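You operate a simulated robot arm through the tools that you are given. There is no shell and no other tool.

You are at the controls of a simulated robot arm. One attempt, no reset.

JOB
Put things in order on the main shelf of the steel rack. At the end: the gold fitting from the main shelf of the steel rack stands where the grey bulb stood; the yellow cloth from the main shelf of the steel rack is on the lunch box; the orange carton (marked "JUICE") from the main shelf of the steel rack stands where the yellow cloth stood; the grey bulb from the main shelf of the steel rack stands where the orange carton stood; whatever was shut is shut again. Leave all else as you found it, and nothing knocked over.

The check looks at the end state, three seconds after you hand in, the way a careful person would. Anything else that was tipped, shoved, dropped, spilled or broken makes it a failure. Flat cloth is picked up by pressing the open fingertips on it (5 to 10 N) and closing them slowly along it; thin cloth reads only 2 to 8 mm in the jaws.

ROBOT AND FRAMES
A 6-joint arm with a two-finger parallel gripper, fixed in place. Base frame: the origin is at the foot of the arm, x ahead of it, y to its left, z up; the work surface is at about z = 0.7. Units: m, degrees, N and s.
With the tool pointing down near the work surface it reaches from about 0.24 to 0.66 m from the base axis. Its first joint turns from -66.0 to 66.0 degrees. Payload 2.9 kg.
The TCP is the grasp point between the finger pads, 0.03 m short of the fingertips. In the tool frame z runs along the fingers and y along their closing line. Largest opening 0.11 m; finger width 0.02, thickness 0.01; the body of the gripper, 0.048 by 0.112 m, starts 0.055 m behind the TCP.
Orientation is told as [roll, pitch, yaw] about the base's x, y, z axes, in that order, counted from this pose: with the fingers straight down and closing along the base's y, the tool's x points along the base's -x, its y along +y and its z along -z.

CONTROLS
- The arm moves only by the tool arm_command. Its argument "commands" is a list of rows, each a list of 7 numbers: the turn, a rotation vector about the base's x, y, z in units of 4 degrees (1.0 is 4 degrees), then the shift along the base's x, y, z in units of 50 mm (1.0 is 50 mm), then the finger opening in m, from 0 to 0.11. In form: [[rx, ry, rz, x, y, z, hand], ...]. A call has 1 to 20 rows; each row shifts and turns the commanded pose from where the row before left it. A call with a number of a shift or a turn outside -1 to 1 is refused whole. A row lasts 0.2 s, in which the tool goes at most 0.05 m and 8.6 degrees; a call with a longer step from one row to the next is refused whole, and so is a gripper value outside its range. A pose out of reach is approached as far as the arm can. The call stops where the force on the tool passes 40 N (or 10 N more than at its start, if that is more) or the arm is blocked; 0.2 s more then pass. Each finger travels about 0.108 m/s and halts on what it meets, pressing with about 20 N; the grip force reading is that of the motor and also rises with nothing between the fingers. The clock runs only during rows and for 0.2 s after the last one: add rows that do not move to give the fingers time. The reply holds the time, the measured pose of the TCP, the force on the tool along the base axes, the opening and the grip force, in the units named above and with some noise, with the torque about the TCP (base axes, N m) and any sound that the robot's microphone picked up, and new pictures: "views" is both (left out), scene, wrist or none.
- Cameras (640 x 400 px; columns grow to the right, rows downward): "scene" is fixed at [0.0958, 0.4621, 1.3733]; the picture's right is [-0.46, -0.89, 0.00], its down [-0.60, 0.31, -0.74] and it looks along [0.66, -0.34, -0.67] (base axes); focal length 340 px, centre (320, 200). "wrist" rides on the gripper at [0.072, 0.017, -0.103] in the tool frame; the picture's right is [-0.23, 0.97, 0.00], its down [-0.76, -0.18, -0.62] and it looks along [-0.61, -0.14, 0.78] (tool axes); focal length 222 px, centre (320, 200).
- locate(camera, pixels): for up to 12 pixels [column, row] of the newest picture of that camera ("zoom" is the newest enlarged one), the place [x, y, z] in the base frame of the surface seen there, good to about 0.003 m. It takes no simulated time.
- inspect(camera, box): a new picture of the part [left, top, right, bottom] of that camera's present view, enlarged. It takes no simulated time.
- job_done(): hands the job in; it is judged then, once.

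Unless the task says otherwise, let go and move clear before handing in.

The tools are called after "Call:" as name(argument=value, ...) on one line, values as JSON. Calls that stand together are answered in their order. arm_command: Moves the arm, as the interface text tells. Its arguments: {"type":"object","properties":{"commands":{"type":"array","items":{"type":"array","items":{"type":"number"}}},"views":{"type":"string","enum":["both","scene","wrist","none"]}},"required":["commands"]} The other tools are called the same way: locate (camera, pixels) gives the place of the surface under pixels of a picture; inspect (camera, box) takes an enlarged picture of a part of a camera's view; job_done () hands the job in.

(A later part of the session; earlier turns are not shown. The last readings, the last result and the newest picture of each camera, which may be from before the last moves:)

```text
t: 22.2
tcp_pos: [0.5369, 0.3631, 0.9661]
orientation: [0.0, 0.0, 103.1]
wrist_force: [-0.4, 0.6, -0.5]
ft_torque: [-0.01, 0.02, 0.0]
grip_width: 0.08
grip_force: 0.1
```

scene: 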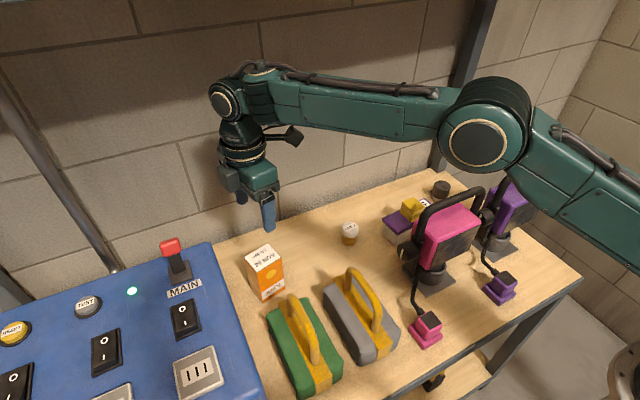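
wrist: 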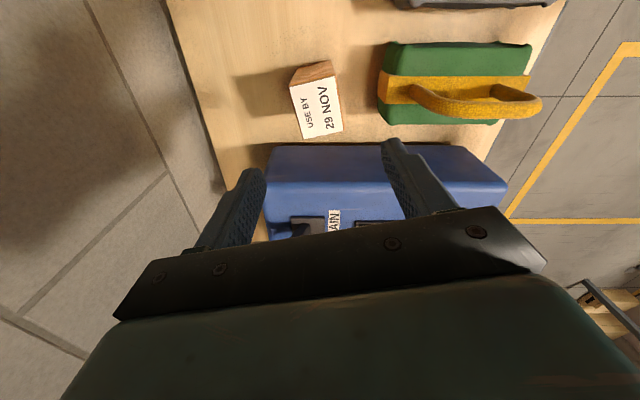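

The hand is above the carton and well clear of the panel and its red switch. I'll re-measure the carton's top in the wrist view, corners near (290,83), (331,76), (342,131) and (303,138).

Call:
inspect(camera="wrist", box=[240, 40, 400, 160])

Call:
locate(camera="wrist", pixels=[[291, 85], [334, 76], [341, 130], [303, 137], [316, 108], [390, 100], [380, 125], [265, 190], [275, 150]])

```text
3.33 times, centred on (320, 100) of wrist
```

zoom: 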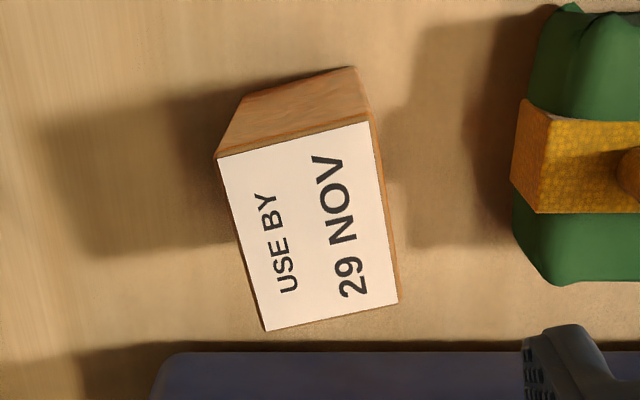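

```text
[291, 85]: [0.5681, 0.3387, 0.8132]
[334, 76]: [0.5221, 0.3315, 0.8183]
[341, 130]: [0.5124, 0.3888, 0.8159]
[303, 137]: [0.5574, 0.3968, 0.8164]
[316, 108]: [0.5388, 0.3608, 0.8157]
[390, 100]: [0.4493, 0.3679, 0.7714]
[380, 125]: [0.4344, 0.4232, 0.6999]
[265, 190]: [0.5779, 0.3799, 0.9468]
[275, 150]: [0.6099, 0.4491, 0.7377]
```

I'll use the enlarged view for more precise corner positions.

Call:
locate(camera="zoom", pixels=[[221, 159], [366, 124], [395, 300], [268, 326], [310, 225], [226, 235], [380, 210]])

```text
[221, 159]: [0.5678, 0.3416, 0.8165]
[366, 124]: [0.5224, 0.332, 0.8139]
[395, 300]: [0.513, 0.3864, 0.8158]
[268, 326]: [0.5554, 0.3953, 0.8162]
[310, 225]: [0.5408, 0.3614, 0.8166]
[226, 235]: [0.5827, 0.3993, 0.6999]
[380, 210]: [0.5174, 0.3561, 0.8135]
```

The carton's centre is (0.540, 0.364) with about 12° yaw, directly below. I'll descend until the fingertips are just above the carton's top, then check alignment.

Call:
arm_command(commands=[[0, 0, -0.1, 0, 0, -0.35, 0.08], [0, 0, -0.1, 0, 0, -0.4, 0.08], [0, 0, 0, 0, 0, -0.4, 0.08], [0, 0, 0, 0, 0, -0.4, 0.08], [0, 0, 0, 0, 0, -0.4, 0.08], [0, 0, 0, 0, 0, -0.3, 0.08], [0, 0, 0, 0, 0, 0, 0.08]])

Call:
inspect(camera="wrist", box=[200, 80, 440, 240])

Call:
inspect(camera="scene", box=[180, 150, 340, 310])

```text
t: 23.8
tcp_pos: [0.5381, 0.3626, 0.8523]
orientation: [0.1, -0.1, 102.2]
wrist_force: [-0.4, -0.7, 0.5]
ft_torque: [0.02, 0.0, -0.01]
grip_width: 0.08
grip_force: 0.1
```

scene: 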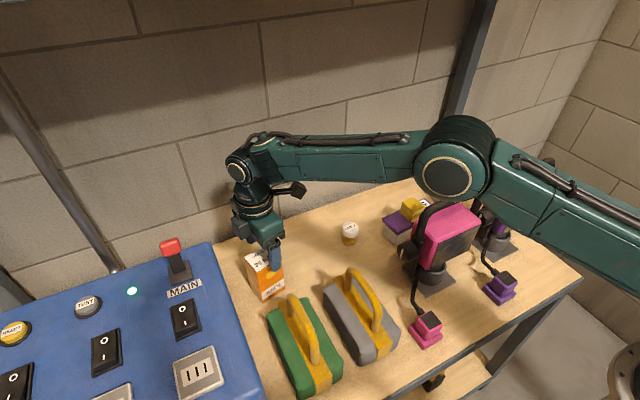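
wrist: 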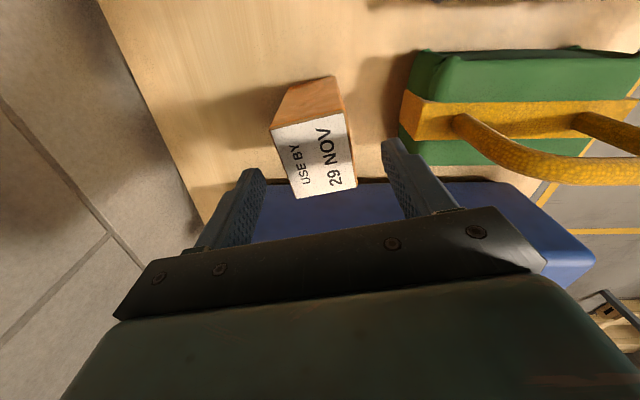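

```text
2.50 times, centred on (320, 160) of wrist
```

zoom: 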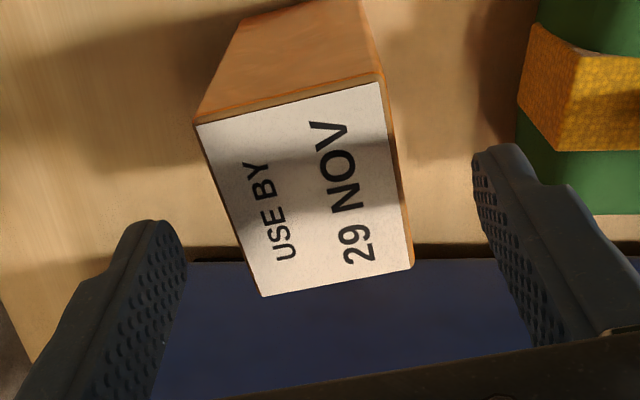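

```text
2.50 times, centred on (260, 230) of scene
```

zoom: 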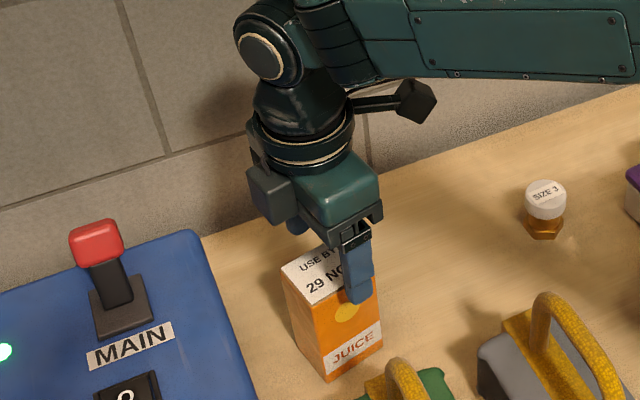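

The fingers straddle the carton, with a slight offset visible in the wrist zoom. The forearm is flatter at this reach, so I'll check its height over the green and grey handles and the elbow's height near the pink lamp before going lower.

Call:
locate(camera="scene", pixels=[[300, 180], [340, 180], [390, 182], [420, 190], [445, 198], [470, 195], [500, 215], [530, 230], [560, 245], [600, 270], [450, 170], [273, 250]])

Call:
locate(camera="wrist", pixels=[[248, 172], [265, 180], [388, 142], [395, 155], [275, 128], [342, 115], [355, 187], [303, 198]])

```text
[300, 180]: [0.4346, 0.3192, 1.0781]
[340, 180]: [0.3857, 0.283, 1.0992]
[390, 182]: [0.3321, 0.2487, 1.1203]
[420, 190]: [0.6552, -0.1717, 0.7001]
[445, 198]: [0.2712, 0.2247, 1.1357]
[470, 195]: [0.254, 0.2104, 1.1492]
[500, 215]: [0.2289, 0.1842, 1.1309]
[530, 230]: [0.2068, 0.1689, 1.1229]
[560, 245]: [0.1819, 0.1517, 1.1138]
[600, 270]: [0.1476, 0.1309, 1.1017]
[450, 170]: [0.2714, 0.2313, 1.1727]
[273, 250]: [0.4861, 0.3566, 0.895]
```

```text
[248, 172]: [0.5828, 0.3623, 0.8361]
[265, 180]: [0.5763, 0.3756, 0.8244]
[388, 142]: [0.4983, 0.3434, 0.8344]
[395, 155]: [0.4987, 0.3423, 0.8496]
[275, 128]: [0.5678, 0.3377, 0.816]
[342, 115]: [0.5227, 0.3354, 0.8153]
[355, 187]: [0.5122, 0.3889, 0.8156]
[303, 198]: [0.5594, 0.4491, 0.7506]
```

Everything on the arm is above 1.07 m, so the clearance is ample. I'll lower 77 mm around the carton and close gently on it.

Call:
arm_command(commands=[[0, 0, 0, 0.01, 0.01, -0.3, 0.08], [0, 0, 0, 0, 0, -0.4, 0.08], [0, 0, 0, 0, 0, -0.4, 0.08], [0, 0, 0, 0, 0, -0.3, 0.08], [0, 0, 0, 0, 0, -0.14, 0.08], [0, 0, 0, 0, 0, 0, 0.07], [0, 0, 0, 0, 0, 0, 0.06], [0, 0, 0, 0, 0, 0, 0.052], [0, 0, 0, 0, 0, 0, 0.046], [0, 0, 0, 0, 0, 0, 0.042], [0, 0, 0, 0, 0, 0, 0.04], [0, 0, 0, 0, 0, 0, 0.04]])

Call:
inspect(camera="scene", box=[200, 190, 340, 310])

```text
t: 26.4
tcp_pos: [0.5388, 0.3651, 0.7758]
orientation: [0.0, 0.0, 102.3]
wrist_force: [2.3, 0.1, 1.0]
ft_torque: [0.1, -0.01, -0.03]
grip_width: 0.0518
grip_force: 19.7
```

scene: 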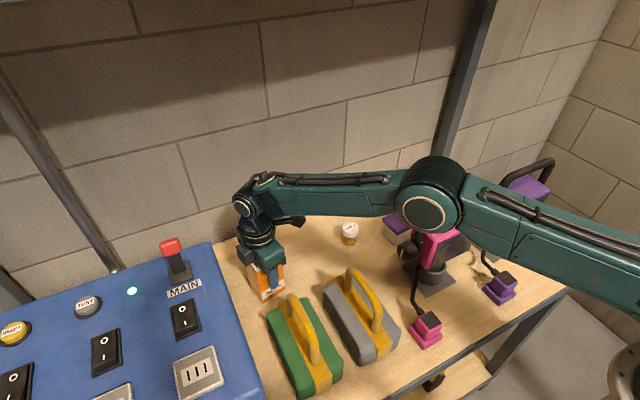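
wrist: 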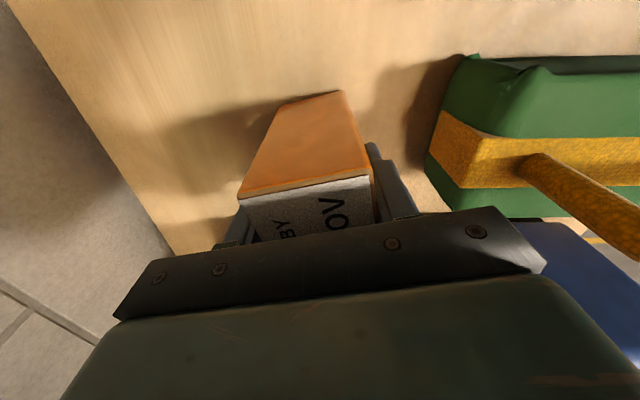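

```text
3.33 times, centred on (270, 250) of scene
```

zoom: 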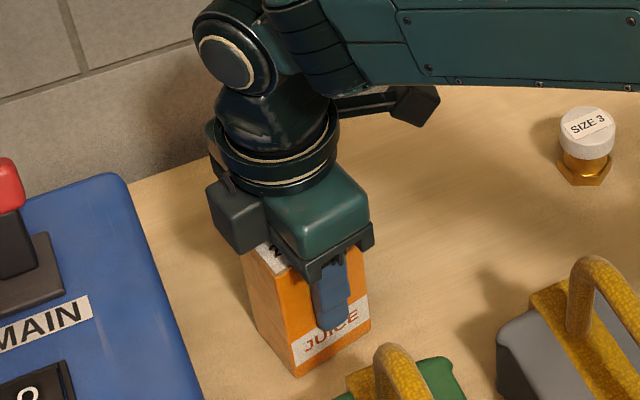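

The carton is held at 51.8 mm with 19.7 N. I'll lift slowly in small steps and check for slip.

Call:
arm_command(commands=[[0, 0, 0, 0, 0, 0.05, 0.04], [0, 0, 0, 0, 0, 0.1, 0.04], [0, 0, 0, 0, 0, 0.2, 0.04], [0, 0, 0, 0, 0, 0.2, 0.04], [0, 0, 0, 0, 0, 0.2, 0.04], [0, 0, 0, 0, 0, 0.25, 0.04], [0, 0, 0, 0, 0, 0.25, 0.04], [0, 0, 0, 0, 0, 0.25, 0.04]])

Call:
inspect(camera="scene", box=[200, 170, 360, 310])

```text
t: 28.2
tcp_pos: [0.5396, 0.3643, 0.8514]
orientation: [0.1, 0.0, 102.2]
wrist_force: [-0.1, 0.0, -2.8]
ft_torque: [-0.05, 0.0, 0.01]
grip_width: 0.052
grip_force: 20.4
```

scene: 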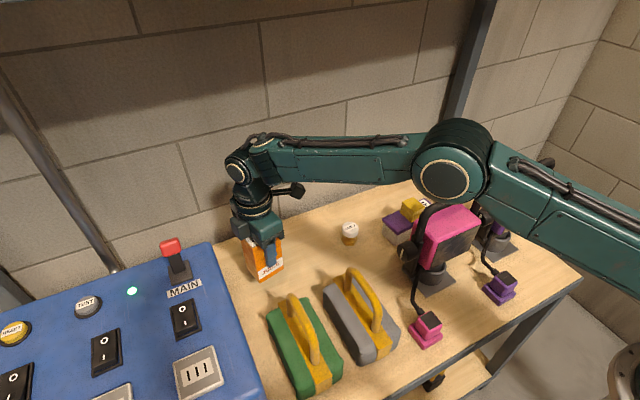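
wrist: 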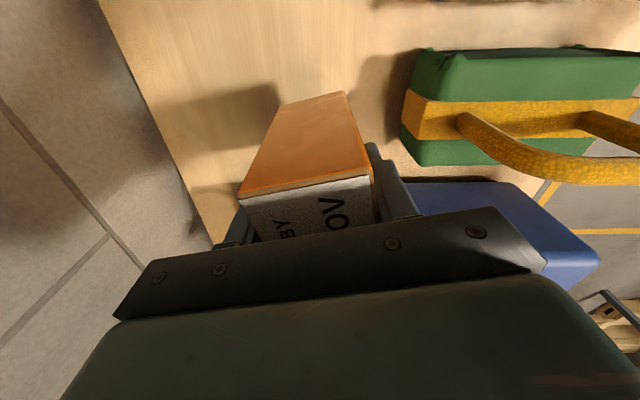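

```text
2.86 times, centred on (280, 240) of scene
```

zoom: 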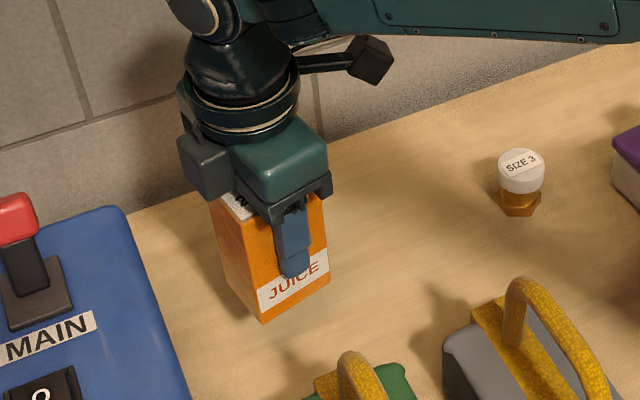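

The carton is hanging upright with about 2.8 N on the wrist and no visible slip. I'll carry it level to the cloth's old place at (0.520, 0.227).

Call:
arm_command(commands=[[0, 0, 0, -0.05, -0.2, 0, 0.04], [0, 0, 0, -0.05, -0.35, 0, 0.04], [0, 0, 0, -0.05, -0.4, 0, 0.04], [0, 0, 0, -0.05, -0.4, 0, 0.04], [0, 0, 0, -0.05, -0.4, 0, 0.04], [0, 0, 0, -0.05, -0.4, 0, 0.04], [0, 0, 0, -0.05, -0.35, 0, 0.04], [0, 0, 0, -0.04, -0.24, 0, 0.04], [0, 0, 0, 0, 0, 0, 0.04], [0, 0, 0, 0, 0, -0.3, 0.04], [0, 0, 0, 0, 0, -0.4, 0.04], [0, 0, 0, 0, 0, -0.3, 0.04], [0, 0, 0, 0, 0, 0, 0.04]])

Call:
inspect(camera="scene", box=[250, 180, 410, 320])

```text
t: 31.0
tcp_pos: [0.5191, 0.2287, 0.8008]
orientation: [0.0, 0.1, 102.2]
wrist_force: [0.5, 0.0, -2.7]
ft_torque: [-0.03, -0.02, 0.01]
grip_width: 0.052
grip_force: 20.0
```

scene: 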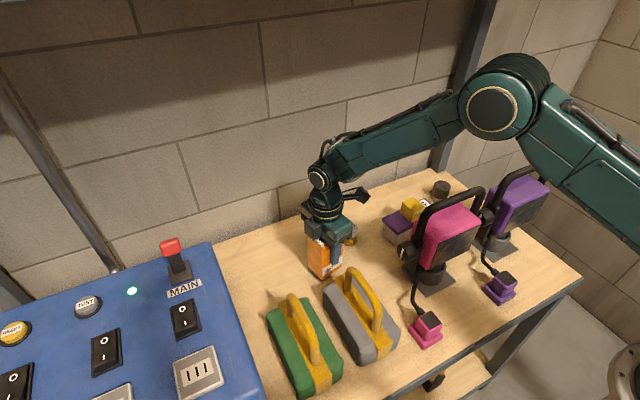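
wrist: 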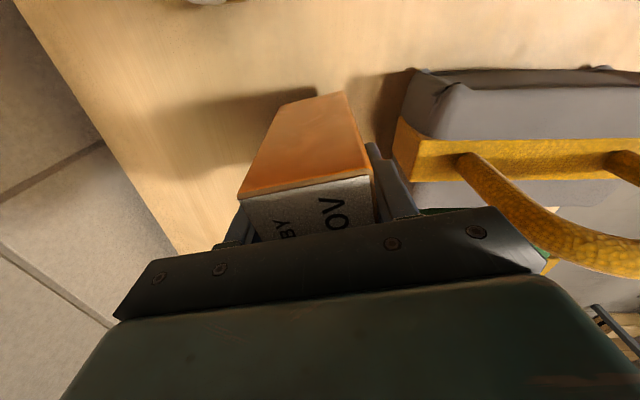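

```text
2.86 times, centred on (330, 250) of scene
```

zoom: 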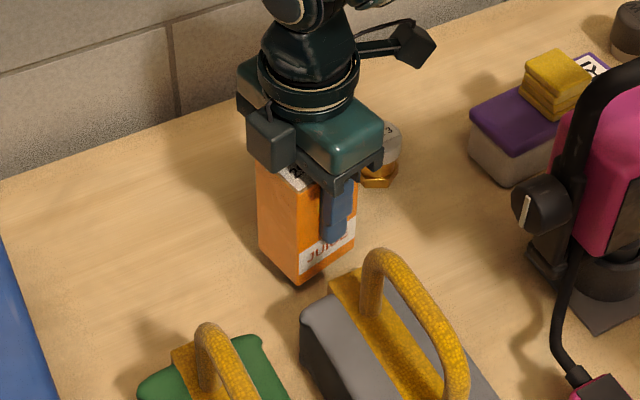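

The carton is over the cloth's old spot, clear of the grey block. I'll lower 20 mm, then creep down in small steps, watching the force.

Call:
arm_command(commands=[[0, 0, 0, 0, 0, -0.2, 0.04], [0, 0, 0, 0, 0, -0.2, 0.04], [0, 0, 0, 0, 0, -0.04, 0.04], [0, 0, 0, 0, 0, 0, 0.04]], views="none")

Call:
arm_command(commands=[[0, 0, 0, 0, 0, -0.03, 0.04], [0, 0, 0, 0, 0, 0, 0.04]], views="scene")

```text
t: 32.0
tcp_pos: [0.5189, 0.2283, 0.778]
orientation: [0.0, 0.0, 102.1]
wrist_force: [0.2, 0.9, -3.6]
ft_torque: [-0.02, -0.03, 0.02]
grip_width: 0.0518
grip_force: 20.1
```

```text
t: 32.6
tcp_pos: [0.5186, 0.2285, 0.7761]
orientation: [0.0, -0.1, 102.2]
wrist_force: [-0.4, -0.2, -3.6]
ft_torque: [-0.04, -0.03, 0.0]
grip_width: 0.0518
grip_force: 20.2
```

scene: 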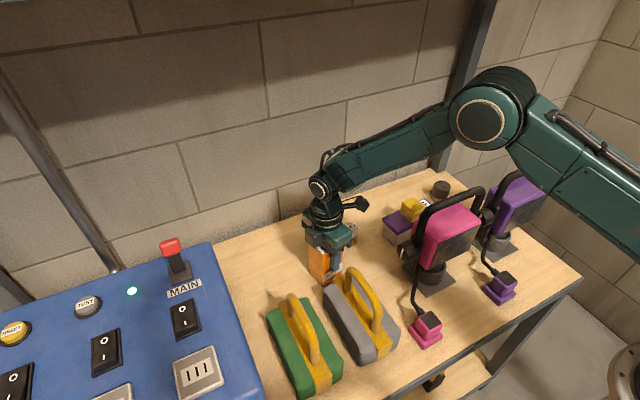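

The wrist still carries the full weight (−3.6 N), so the carton is just above the board. I'll lower 1 mm at a time until the weight transfers.

Call:
arm_command(commands=[[0, 0, 0, 0, 0, -0.025, 0.04], [0, 0, 0, 0, 0, 0, 0.04]], views="none")

Call:
arm_command(commands=[[0, 0, 0, 0, 0, -0.02, 0.04], [0, 0, 0, 0, 0, 0, 0.04]], views="none")

```text
t: 33.2
tcp_pos: [0.518, 0.229, 0.7775]
orientation: [-0.1, 0.0, 102.2]
wrist_force: [-3.1, -2.1, 4.5]
ft_torque: [0.01, 0.25, 0.09]
grip_width: 0.052
grip_force: 20.1
```

```text
t: 33.8
tcp_pos: [0.519, 0.2281, 0.7761]
orientation: [-0.2, 0.0, 102.3]
wrist_force: [-5.9, 1.2, 15.5]
ft_torque: [-0.24, 0.46, -0.08]
grip_width: 0.0518
grip_force: 19.8
```

The force has turned to +15 N, so the carton stands on the board. I'll ease up slightly, then open slowly.

Call:
arm_command(commands=[[0, 0, 0, 0, 0, 0.02, 0.04], [0, 0, 0, 0, 0, 0, 0.04], [0, 0, 0, 0, 0, 0, 0.05], [0, 0, 0, 0, 0, 0, 0.054], [0, 0, 0, 0, 0, 0, 0.06], [0, 0, 0, 0, 0, 0, 0.068], [0, 0, 0, 0, 0, 0, 0.074], [0, 0, 0, 0, 0, 0, 0.074]])

Call:
inspect(camera="scene", box=[250, 180, 410, 320])

```text
t: 35.6
tcp_pos: [0.5183, 0.2274, 0.7765]
orientation: [0.1, 0.0, 102.1]
wrist_force: [-0.6, 0.1, 0.1]
ft_torque: [0.02, -0.03, -0.01]
grip_width: 0.0741
grip_force: 0.1
```

scene: 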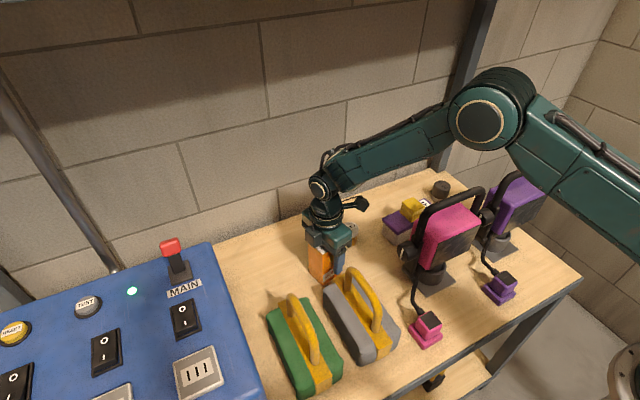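
wrist: 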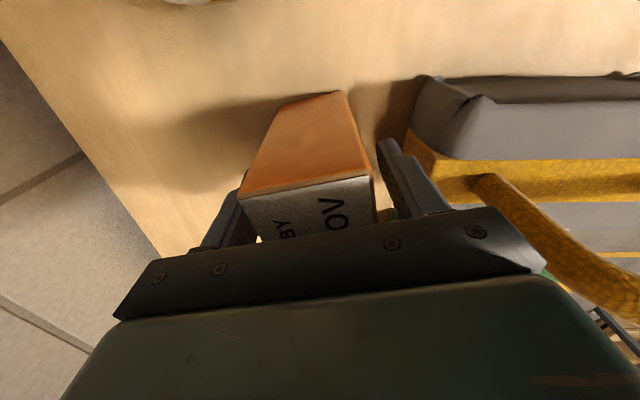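

```text
2.86 times, centred on (330, 250) of scene
```

zoom: 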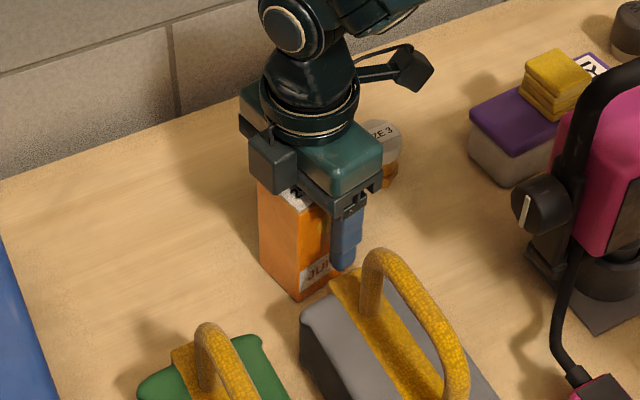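

The hand is open with zero load and the carton stands free. I'll rise straight up and verify.

Call:
arm_command(commands=[[0, 0, 0, 0, 0, 0.15, 0.074], [0, 0, 0, 0, 0, 0.3, 0.074], [0, 0, 0, 0, 0, 0.5, 0.074], [0, 0, 0, 0, 0, 0.7, 0.074], [0, 0, 0, 0, 0, 0.8, 0.074], [0, 0, 0, 0, 0, 0.8, 0.074], [0, 0, 0, 0, 0, 0.8, 0.074], [0, 0, 0, 0, 0, 0.5, 0.074]])

Call:
inspect(camera="scene", box=[250, 180, 410, 320])

```text
t: 37.4
tcp_pos: [0.5182, 0.2311, 1.0063]
orientation: [-0.1, 0.0, 102.3]
wrist_force: [0.5, -0.5, -0.1]
ft_torque: [0.0, -0.01, 0.01]
grip_width: 0.0741
grip_force: 0.1
```

scene: 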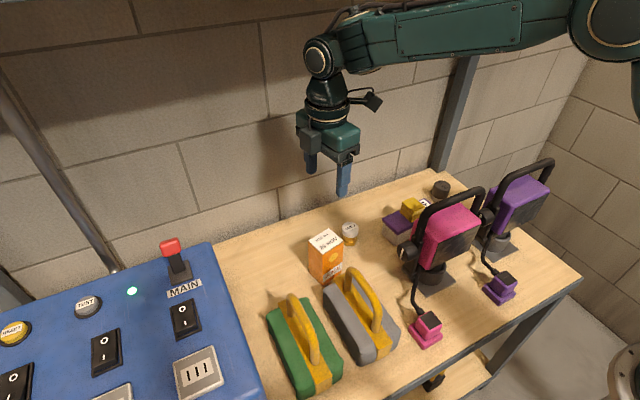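
wrist: 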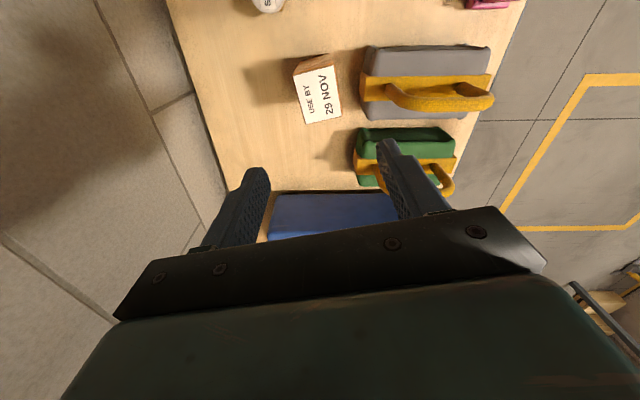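

```text
2.86 times, centred on (330, 250) of scene
```

zoom: 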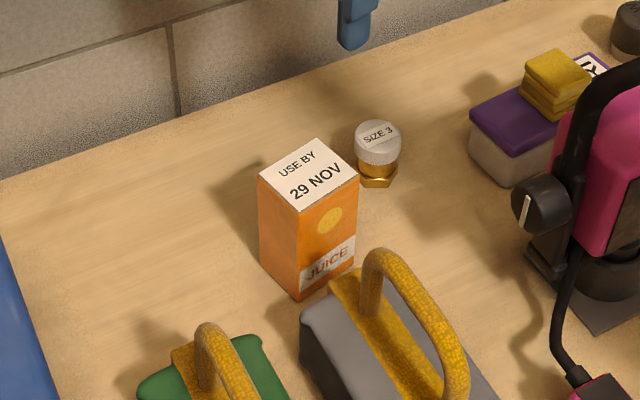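

The carton now stands upright where the cloth was. Next is the bulb at about (0.600, −0.191): I'll travel at z≈1.0, turning to yaw 90°, and re-measure from above.

Call:
arm_command(commands=[[0, 0, -0.214, 0.116, -0.4, 0, 0.074], [0, 0, -0.214, 0.116, -0.6, 0, 0.074], [0, 0, -0.214, 0.116, -0.6, 0, 0.074], [0, 0, -0.214, 0.116, -0.6, 0, 0.074], [0, 0, -0.214, 0.116, -0.6, 0, 0.074], [0, 0, -0.214, 0.116, -0.6, 0, 0.074], [0, 0, -0.214, 0.116, -0.6, 0, 0.074], [0, 0, -0.214, 0.116, -0.6, 0, 0.074], [0, 0, -0.214, 0.116, -0.6, 0, 0.074], [0, 0, -0.214, 0.116, -0.6, 0, 0.074], [0, 0, -0.214, 0.116, -0.6, 0, 0.074], [0, 0, -0.214, 0.116, -0.6, 0, 0.074], [0, 0, -0.214, 0.116, -0.6, 0, 0.074], [0, 0, -0.214, 0.116, -0.6, 0, 0.074], [0, 0, 0, 0, -0.18, 0, 0.074], [0, 0, 0, 0, 0, 0, 0.074]])

Call:
inspect(camera="wrist", box=[200, 20, 440, 180])

```text
t: 40.8
tcp_pos: [0.6011, -0.1895, 1.0046]
orientation: [0.1, 0.0, 90.3]
wrist_force: [0.1, 0.2, 0.4]
ft_torque: [-0.02, 0.01, 0.01]
grip_width: 0.0741
grip_force: 0.0
```

scene: 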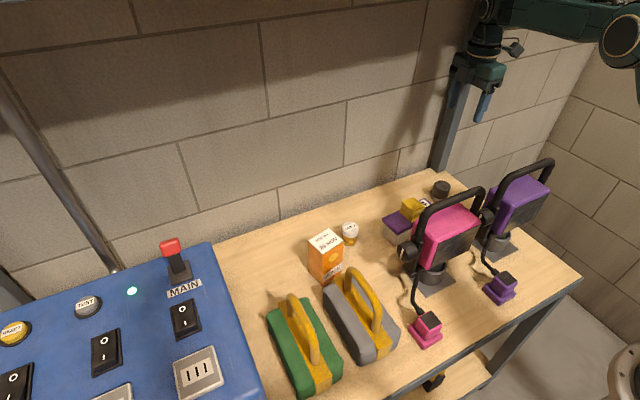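
wrist: 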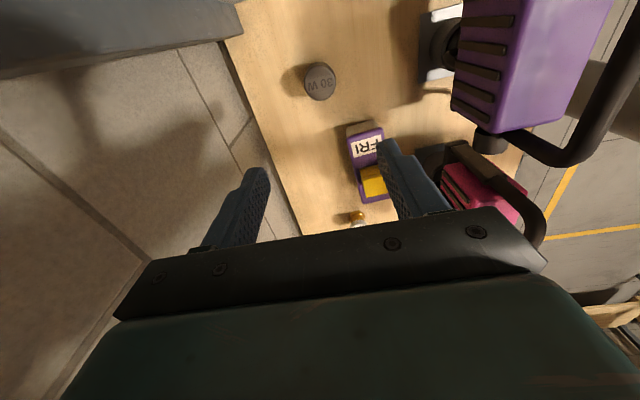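

```text
2.50 times, centred on (320, 100) of wrist
```

zoom: 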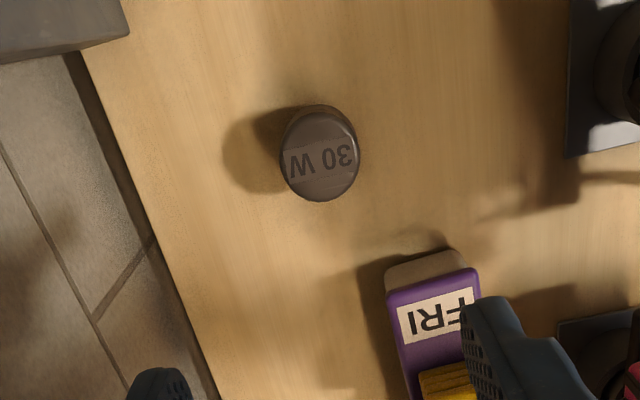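

The bulb top shows "30 W" at zoom (320,155), confirming it's the bulb. I'll locate its rim points, the post at the top left, and the purple lamp's nearest parts.

Call:
locate(camera="zoom", pixels=[[286, 160], [354, 155], [320, 135], [320, 196], [320, 165], [100, 20], [120, 35], [250, 150], [400, 160], [575, 145]])

Call:
locate(camera="scene", pixels=[[510, 25], [540, 30], [570, 35], [600, 38], [620, 60], [448, 160], [440, 172], [460, 120], [455, 185], [432, 168]])

Call:
locate(camera="wrist", pixels=[[455, 100], [475, 20], [500, 130], [560, 150], [620, 60], [440, 30], [225, 20], [235, 35], [180, 45]])

```text
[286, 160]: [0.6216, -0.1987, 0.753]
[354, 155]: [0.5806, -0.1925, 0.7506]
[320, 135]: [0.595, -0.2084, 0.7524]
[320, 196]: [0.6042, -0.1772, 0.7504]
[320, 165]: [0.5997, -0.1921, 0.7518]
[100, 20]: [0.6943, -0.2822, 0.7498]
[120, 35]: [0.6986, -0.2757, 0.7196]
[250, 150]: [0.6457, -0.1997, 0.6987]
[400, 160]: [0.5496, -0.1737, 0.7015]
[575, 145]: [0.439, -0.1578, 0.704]
```

```text
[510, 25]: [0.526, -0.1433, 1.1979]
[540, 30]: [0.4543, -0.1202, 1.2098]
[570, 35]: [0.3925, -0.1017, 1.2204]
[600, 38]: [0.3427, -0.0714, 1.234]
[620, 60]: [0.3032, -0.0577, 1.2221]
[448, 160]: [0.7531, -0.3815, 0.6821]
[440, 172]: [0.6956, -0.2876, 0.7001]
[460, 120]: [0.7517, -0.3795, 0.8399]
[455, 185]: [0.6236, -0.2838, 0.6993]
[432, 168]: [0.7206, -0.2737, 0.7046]
```

```text
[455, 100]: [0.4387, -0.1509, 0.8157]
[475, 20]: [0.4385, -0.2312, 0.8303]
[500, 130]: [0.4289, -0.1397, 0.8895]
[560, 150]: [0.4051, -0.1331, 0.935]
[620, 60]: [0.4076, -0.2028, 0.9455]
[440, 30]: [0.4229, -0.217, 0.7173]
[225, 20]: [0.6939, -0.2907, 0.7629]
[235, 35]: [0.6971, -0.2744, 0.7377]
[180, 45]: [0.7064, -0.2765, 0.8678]
```

The bulb's centre is (0.600, −0.192), its top is at 0.752, and the post at x≈0.694 is out of the way. I'll descend partway, then check the forearm height over the lamp handles.

Call:
arm_command(commands=[[0, 0, 0, 0, -0.01, -0.4, 0.074], [0, 0, 0, 0, -0.01, -0.5, 0.074], [0, 0, 0, 0, 0, -0.5, 0.074], [0, 0, 0, 0, 0, -0.5, 0.074], [0, 0, 0, 0, 0, -0.5, 0.074], [0, 0, 0, 0, 0, -0.5, 0.074], [0, 0, 0, 0, 0, -0.3, 0.074], [0, 0, 0, 0, 0, 0, 0.074]])

Call:
inspect(camera="scene", box=[400, 20, 640, 230])

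Call:
inspect(camera="wrist", box=[200, 40, 440, 200])

```text
t: 42.6
tcp_pos: [0.6007, -0.1936, 0.8435]
orientation: [0.1, 0.0, 90.3]
wrist_force: [0.4, 0.2, -0.2]
ft_torque: [0.03, 0.0, -0.01]
grip_width: 0.0742
grip_force: 0.0
```

scene: 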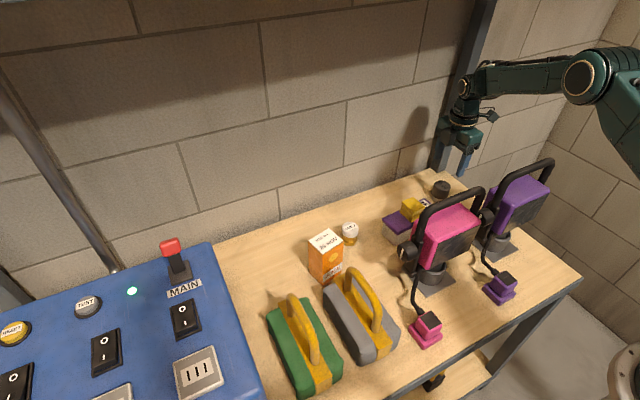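
wrist: 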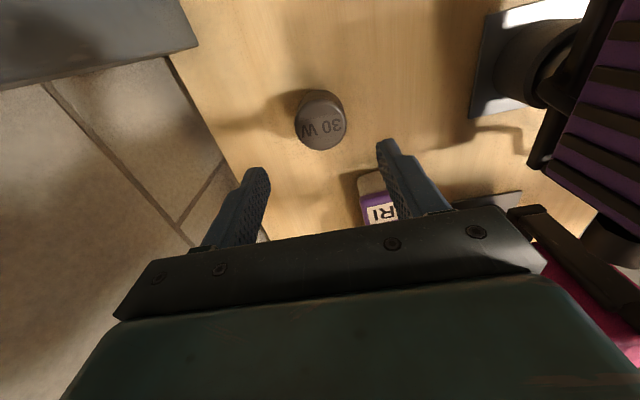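

```text
1.90 times, centred on (520, 125) of scene
```

zoom: 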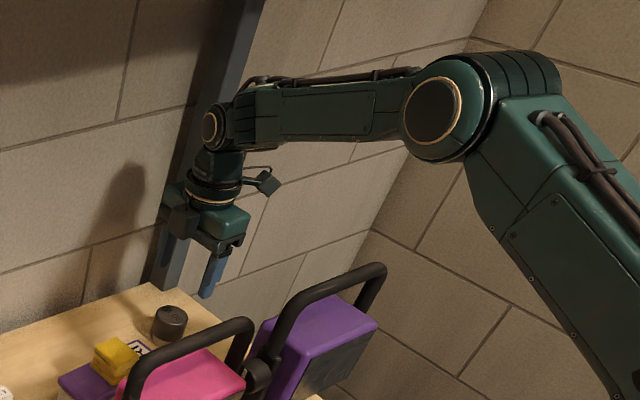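

```text
2.50 times, centred on (320, 120) of wrist
```

zoom: 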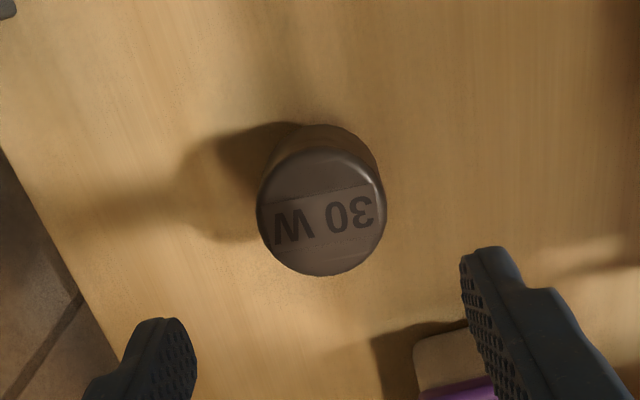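

From this closer view I'll locate the bulb's rim again, along with the forearm's lower edge over the lamps.

Call:
locate(camera="zoom", pixels=[[261, 207], [381, 205], [320, 153], [322, 270], [320, 210], [320, 135], [375, 160], [190, 320], [480, 255]])

Call:
locate(camera="scene", pixels=[[500, 92], [520, 92], [540, 92], [555, 92], [570, 95], [590, 102], [610, 115], [500, 85], [540, 85]])

```text
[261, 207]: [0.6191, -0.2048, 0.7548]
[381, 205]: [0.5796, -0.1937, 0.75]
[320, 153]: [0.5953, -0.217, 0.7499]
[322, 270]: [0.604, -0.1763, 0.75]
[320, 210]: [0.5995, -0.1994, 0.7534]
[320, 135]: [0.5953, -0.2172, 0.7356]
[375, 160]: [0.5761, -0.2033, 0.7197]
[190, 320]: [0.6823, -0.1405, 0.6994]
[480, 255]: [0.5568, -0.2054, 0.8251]
```

```text
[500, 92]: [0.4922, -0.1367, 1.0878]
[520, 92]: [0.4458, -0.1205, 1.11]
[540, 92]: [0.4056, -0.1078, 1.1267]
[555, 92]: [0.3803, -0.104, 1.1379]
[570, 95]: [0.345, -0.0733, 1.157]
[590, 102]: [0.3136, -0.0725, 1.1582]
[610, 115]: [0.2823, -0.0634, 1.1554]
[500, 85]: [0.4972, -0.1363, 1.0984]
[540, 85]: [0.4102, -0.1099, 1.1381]
```

The bulb's centre averages (0.600, −0.195), and the forearm is at 1.13 m over the handle (0.955), which is plenty. I'll descend to z≈0.742 and close gently around the bulb.

Call:
arm_command(commands=[[0, 0, 0, 0, -0.06, -0.4, 0.074], [0, 0, 0, 0, 0, -0.45, 0.074], [0, 0, 0, 0, 0, -0.45, 0.074], [0, 0, 0, 0, 0, -0.4, 0.074], [0, 0, 0, 0, 0, -0.33, 0.074], [0, 0, 0, 0, 0, 0, 0.074]])

Call:
inspect(camera="wrist", box=[200, 80, 440, 240])

Call:
inspect(camera="scene", box=[380, 100, 540, 220])

```text
t: 44.0
tcp_pos: [0.6019, -0.1941, 0.7414]
orientation: [0.0, 0.0, 90.3]
wrist_force: [0.7, 0.3, 0.6]
ft_torque: [-0.02, -0.02, -0.01]
grip_width: 0.0737
grip_force: 0.0
```

scene: 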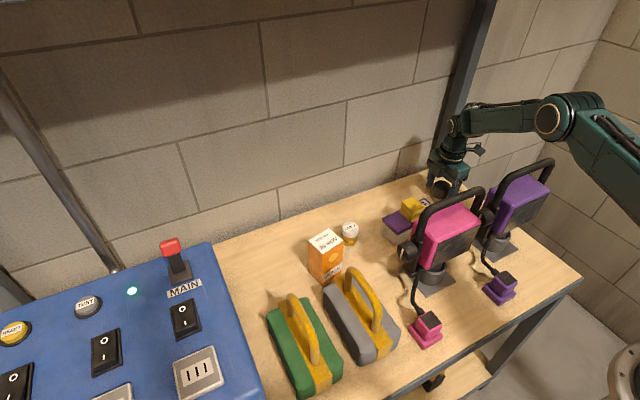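
wrist: 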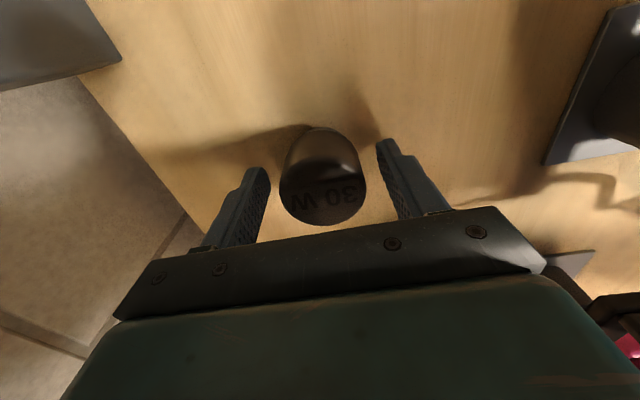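

```text
2.50 times, centred on (320, 160) of wrist
```

zoom: 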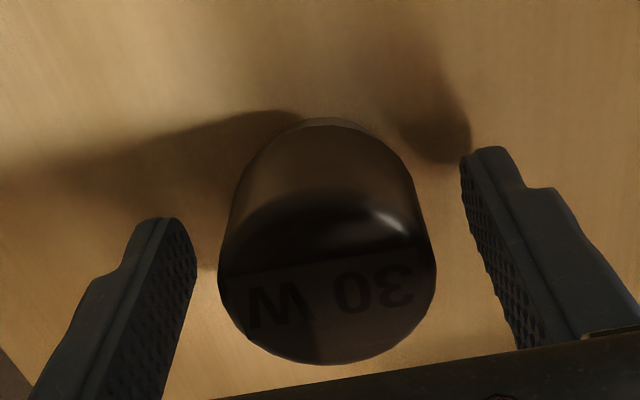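

```text
3.33 times, centred on (460, 160) of scene
```

zoom: 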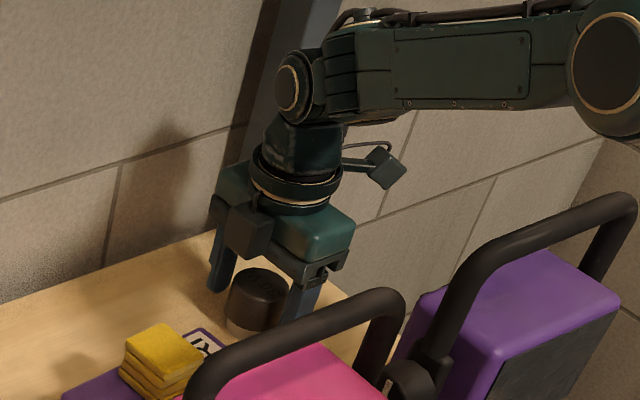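

The bulb is centred between the open fingers and clear all round. I'll close slowly.

Call:
arm_command(commands=[[0, 0, 0, 0, 0, 0, 0.062], [0, 0, 0, 0, 0, 0, 0.052], [0, 0, 0, 0, 0, 0, 0.046], [0, 0, 0, 0, 0, 0, 0.042], [0, 0, 0, 0, 0, 0, 0.038], [0, 0, 0, 0, 0, 0, 0.034], [0, 0, 0, 0, 0, 0, 0.032], [0, 0, 0, 0, 0, 0, 0.032]])

Call:
inspect(camera="scene", box=[380, 100, 540, 220])

```text
t: 45.8
tcp_pos: [0.6009, -0.1936, 0.7428]
orientation: [-0.1, 0.0, 90.2]
wrist_force: [0.1, -0.7, 0.7]
ft_torque: [0.01, 0.02, 0.01]
grip_width: 0.0467
grip_force: 19.5
```

scene: 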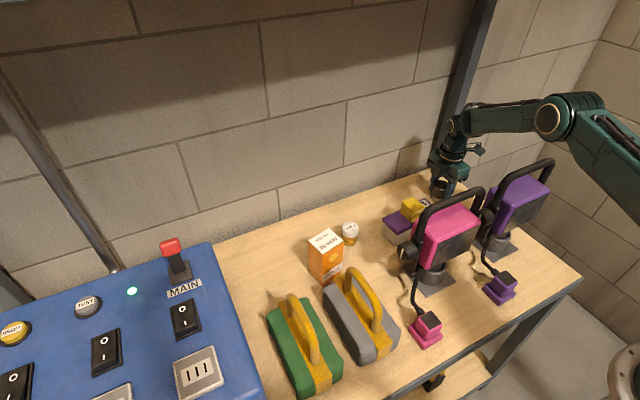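
wrist: 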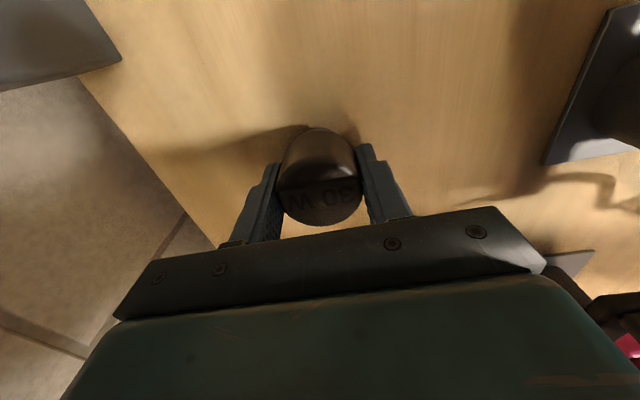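

```text
3.33 times, centred on (460, 160) of scene
```

zoom: 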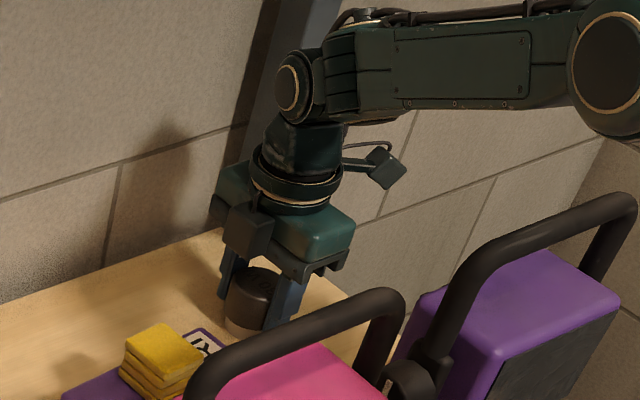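

The bulb is held at 46.7 mm with 19.5 N. I'll lift it slowly and check that it comes up whole.

Call:
arm_command(commands=[[0, 0, 0, 0, 0, 0.05, 0.032], [0, 0, 0, 0, 0, 0.1, 0.032], [0, 0, 0, 0, 0, 0.15, 0.032], [0, 0, 0, 0, 0, 0.2, 0.032], [0, 0, 0, 0, 0, 0.25, 0.032], [0, 0, 0, 0, 0, 0.25, 0.032]])

Call:
inspect(camera="scene", box=[380, 80, 540, 220])

Call:
inspect(camera="wrist", box=[200, 80, 440, 240])

```text
t: 47.2
tcp_pos: [0.6009, -0.1955, 0.7916]
orientation: [0.0, 0.0, 90.2]
wrist_force: [-0.9, 0.2, -0.3]
ft_torque: [-0.05, 0.02, -0.01]
grip_width: 0.047
grip_force: 20.1
```

scene: 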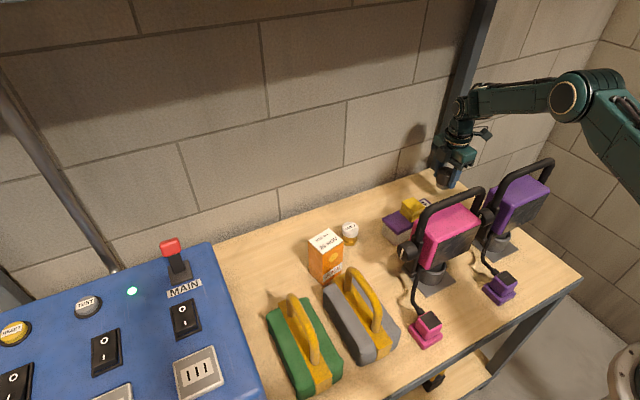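
wrist: 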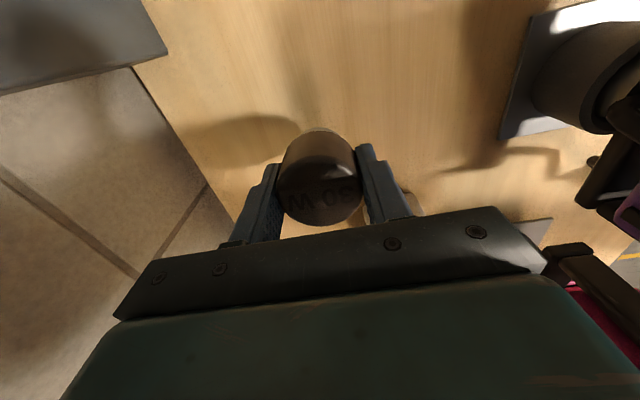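

```text
2.86 times, centred on (460, 150) of scene
```

zoom: 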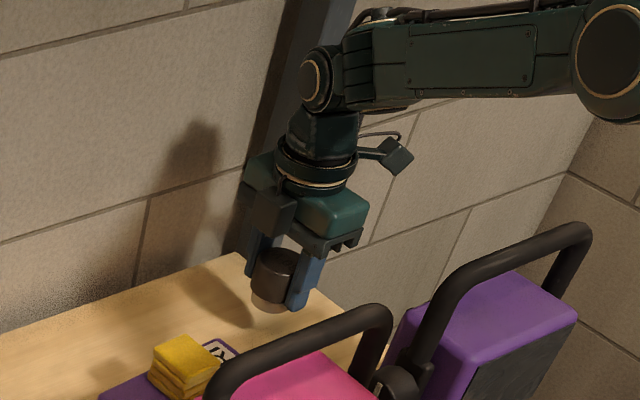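

```text
2.50 times, centred on (320, 160) of wrist
```

zoom: 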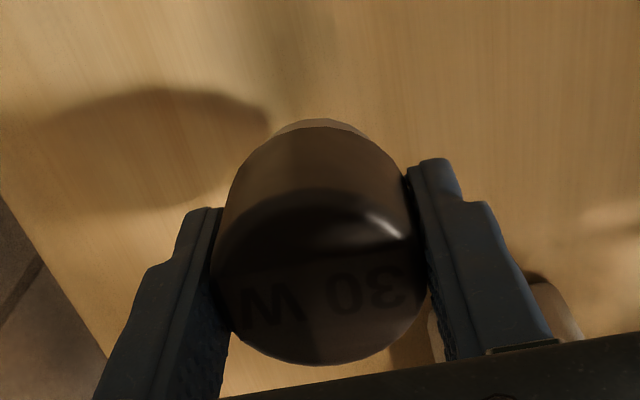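

The bulb came up whole and upright. I'll raise it to about z 1.0, then swing over to the carton's old place at (0.540, 0.364).

Call:
arm_command(commands=[[0, 0, 0, 0, 0, 0.4, 0.032], [0, 0, 0, 0, 0, 0.7, 0.032], [0, 0, 0, 0, 0, 0.8, 0.032], [0, 0, 0, 0, 0, 0.8, 0.032], [0, 0, 0, 0, 0, 0.7, 0.032], [0, 0, 0, 0, 0, 0.5, 0.032], [0, 0, 0, 0, 0.3, 0.2, 0.032], [0, 0, 0.23, -0.06, 0.6, 0, 0.032], [0, 0, 0.23, -0.1, 0.8, 0, 0.032], [0, 0, 0.23, -0.1, 0.8, 0, 0.032], [0, 0, 0.23, -0.1, 0.8, 0, 0.032], [0, 0, 0.23, -0.1, 0.8, 0, 0.032], [0, 0, 0.23, -0.1, 0.8, 0, 0.032], [0, 0, 0.23, -0.1, 0.8, 0, 0.032], [0, 0, 0.23, -0.1, 0.8, 0, 0.032], [0, 0, 0.23, -0.1, 0.8, 0, 0.032], [0, 0, 0.23, -0.1, 0.8, 0, 0.032], [0, 0, 0.23, -0.1, 0.8, 0, 0.032], [0, 0, 0.23, -0.1, 0.8, 0, 0.032], [0, 0, 0.2, -0.06, 0.6, 0, 0.032]])

```text
t: 51.4
tcp_pos: [0.5401, 0.3195, 0.9981]
orientation: [0.0, 0.1, 101.9]
wrist_force: [-0.1, 0.3, -0.7]
ft_torque: [-0.02, 0.0, 0.0]
grip_width: 0.0468
grip_force: 19.8
```

scene: 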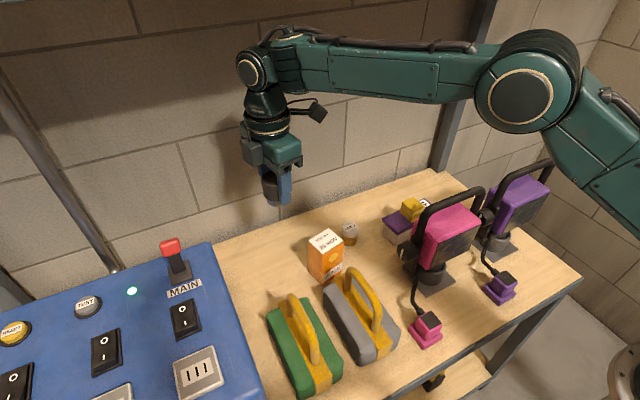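
wrist: 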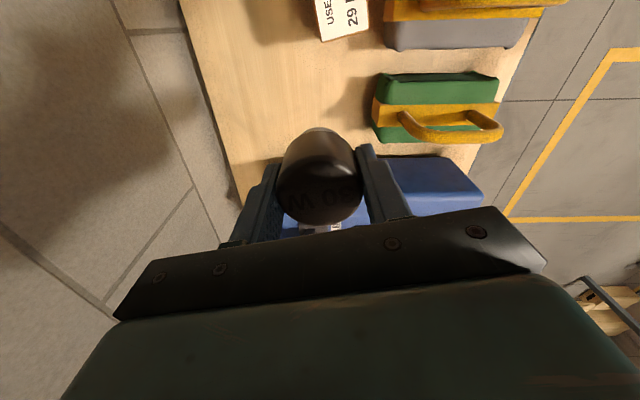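

The bulb is still held upright. I'll move the last 44 mm to the carton's old spot and descend to just above the board.

Call:
arm_command(commands=[[0, 0, 0, 0, 0.44, 0, 0.032], [0, 0, 0, 0, 0.44, 0, 0.032], [0, 0, 0, 0, 0, -0.4, 0.032], [0, 0, 0, 0, 0, -0.6, 0.032], [0, 0, 0, 0, 0, -0.6, 0.032], [0, 0, 0, 0, 0, -0.6, 0.032], [0, 0, 0, 0, 0, -0.6, 0.032], [0, 0, 0, 0, 0, -0.6, 0.032], [0, 0, 0, 0, 0, -0.5, 0.032], [0, 0, 0, 0, 0, -0.3, 0.032], [0, 0, 0, 0, 0, -0.2, 0.032], [0, 0, 0, 0, 0, 0, 0.032]])

Call:
inspect(camera="scene", box=[190, 190, 350, 310])

```text
t: 54.0
tcp_pos: [0.5409, 0.363, 0.7783]
orientation: [-0.1, 0.0, 101.9]
wrist_force: [-0.3, -0.5, -1.7]
ft_torque: [0.01, 0.01, 0.01]
grip_width: 0.0467
grip_force: 20.1
```

scene: 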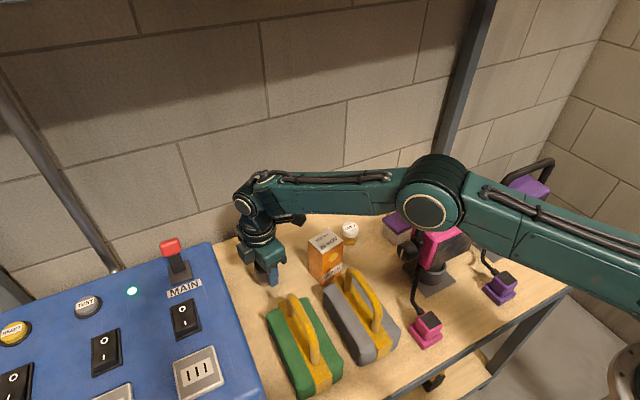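
wrist: 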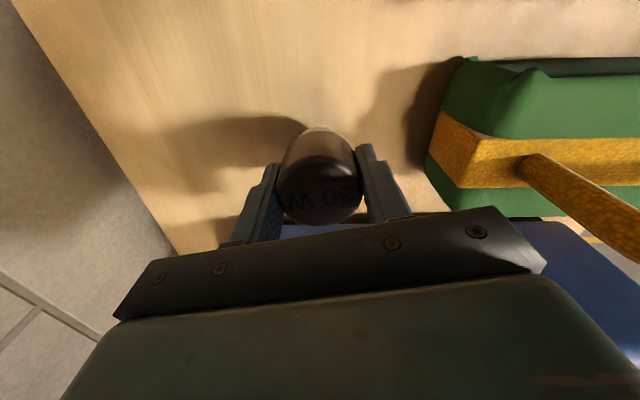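

```text
3.33 times, centred on (270, 250) of scene
```

zoom: 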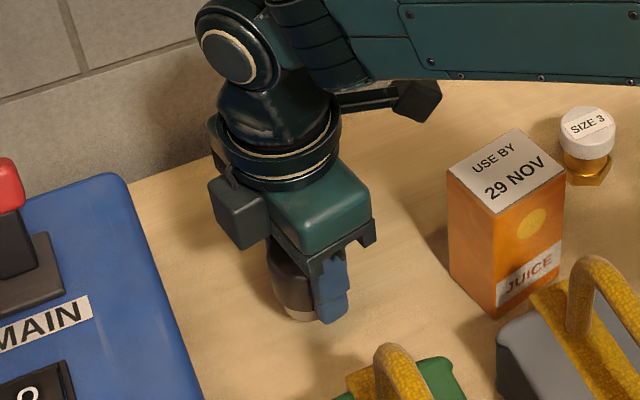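

The bulb hangs upright over the carton's old spot, and the camera body clears the carton. I'll lower 30 mm, then creep down watching the force.

Call:
arm_command(commands=[[0, 0, 0, 0, 0, -0.2, 0.032], [0, 0, 0, 0, 0, -0.2, 0.032], [0, 0, 0, 0, 0, -0.12, 0.032], [0, 0, 0, 0, 0, -0.06, 0.032], [0, 0, 0, 0, 0, 0, 0.032]], views="none")

Call:
arm_command(commands=[[0, 0, 0, 0, 0, -0.03, 0.032], [0, 0, 0, 0, 0, 0, 0.032]], views="none")

Call:
arm_command(commands=[[0, 0, 0, 0, 0, -0.03, 0.032], [0, 0, 0, 0, 0, 0, 0.032]], views="wrist")

```text
t: 55.2
tcp_pos: [0.5394, 0.3626, 0.7506]
orientation: [-0.1, 0.0, 101.9]
wrist_force: [0.4, -1.3, -0.1]
ft_torque: [0.0, -0.01, -0.01]
grip_width: 0.047
grip_force: 20.1
```

```text
t: 55.8
tcp_pos: [0.5385, 0.3635, 0.7467]
orientation: [-0.1, 0.0, 102.1]
wrist_force: [0.5, -0.4, -0.5]
ft_torque: [-0.03, 0.0, 0.0]
grip_width: 0.0467
grip_force: 19.8
```

```text
t: 56.4
tcp_pos: [0.5388, 0.3622, 0.7458]
orientation: [0.0, 0.1, 102.0]
wrist_force: [0.7, -0.6, -1.0]
ft_torque: [0.01, 0.03, 0.01]
grip_width: 0.0468
grip_force: 20.0
```

wrist: 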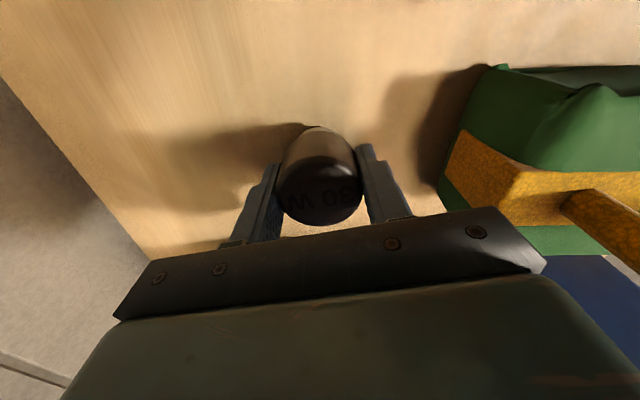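

There's no contact yet at z≈0.746, with about 0.743 expected. I'll continue in 1 mm steps.

Call:
arm_command(commands=[[0, 0, 0, 0, 0, -0.02, 0.032], [0, 0, 0, 0, 0, 0, 0.032]], views="none")

Call:
arm_command(commands=[[0, 0, 0, 0, 0, -0.02, 0.032], [0, 0, 0, 0, 0, 0, 0.032]], views="none")

```text
t: 57.0
tcp_pos: [0.54, 0.3631, 0.745]
orientation: [0.0, 0.0, 102.0]
wrist_force: [0.0, -0.1, 0.0]
ft_torque: [0.0, -0.02, 0.0]
grip_width: 0.0465
grip_force: 20.1
```

```text
t: 57.6
tcp_pos: [0.5396, 0.3645, 0.744]
orientation: [0.0, 0.0, 102.1]
wrist_force: [0.3, 0.2, -1.5]
ft_torque: [0.03, 0.0, 0.01]
grip_width: 0.0469
grip_force: 20.2
```

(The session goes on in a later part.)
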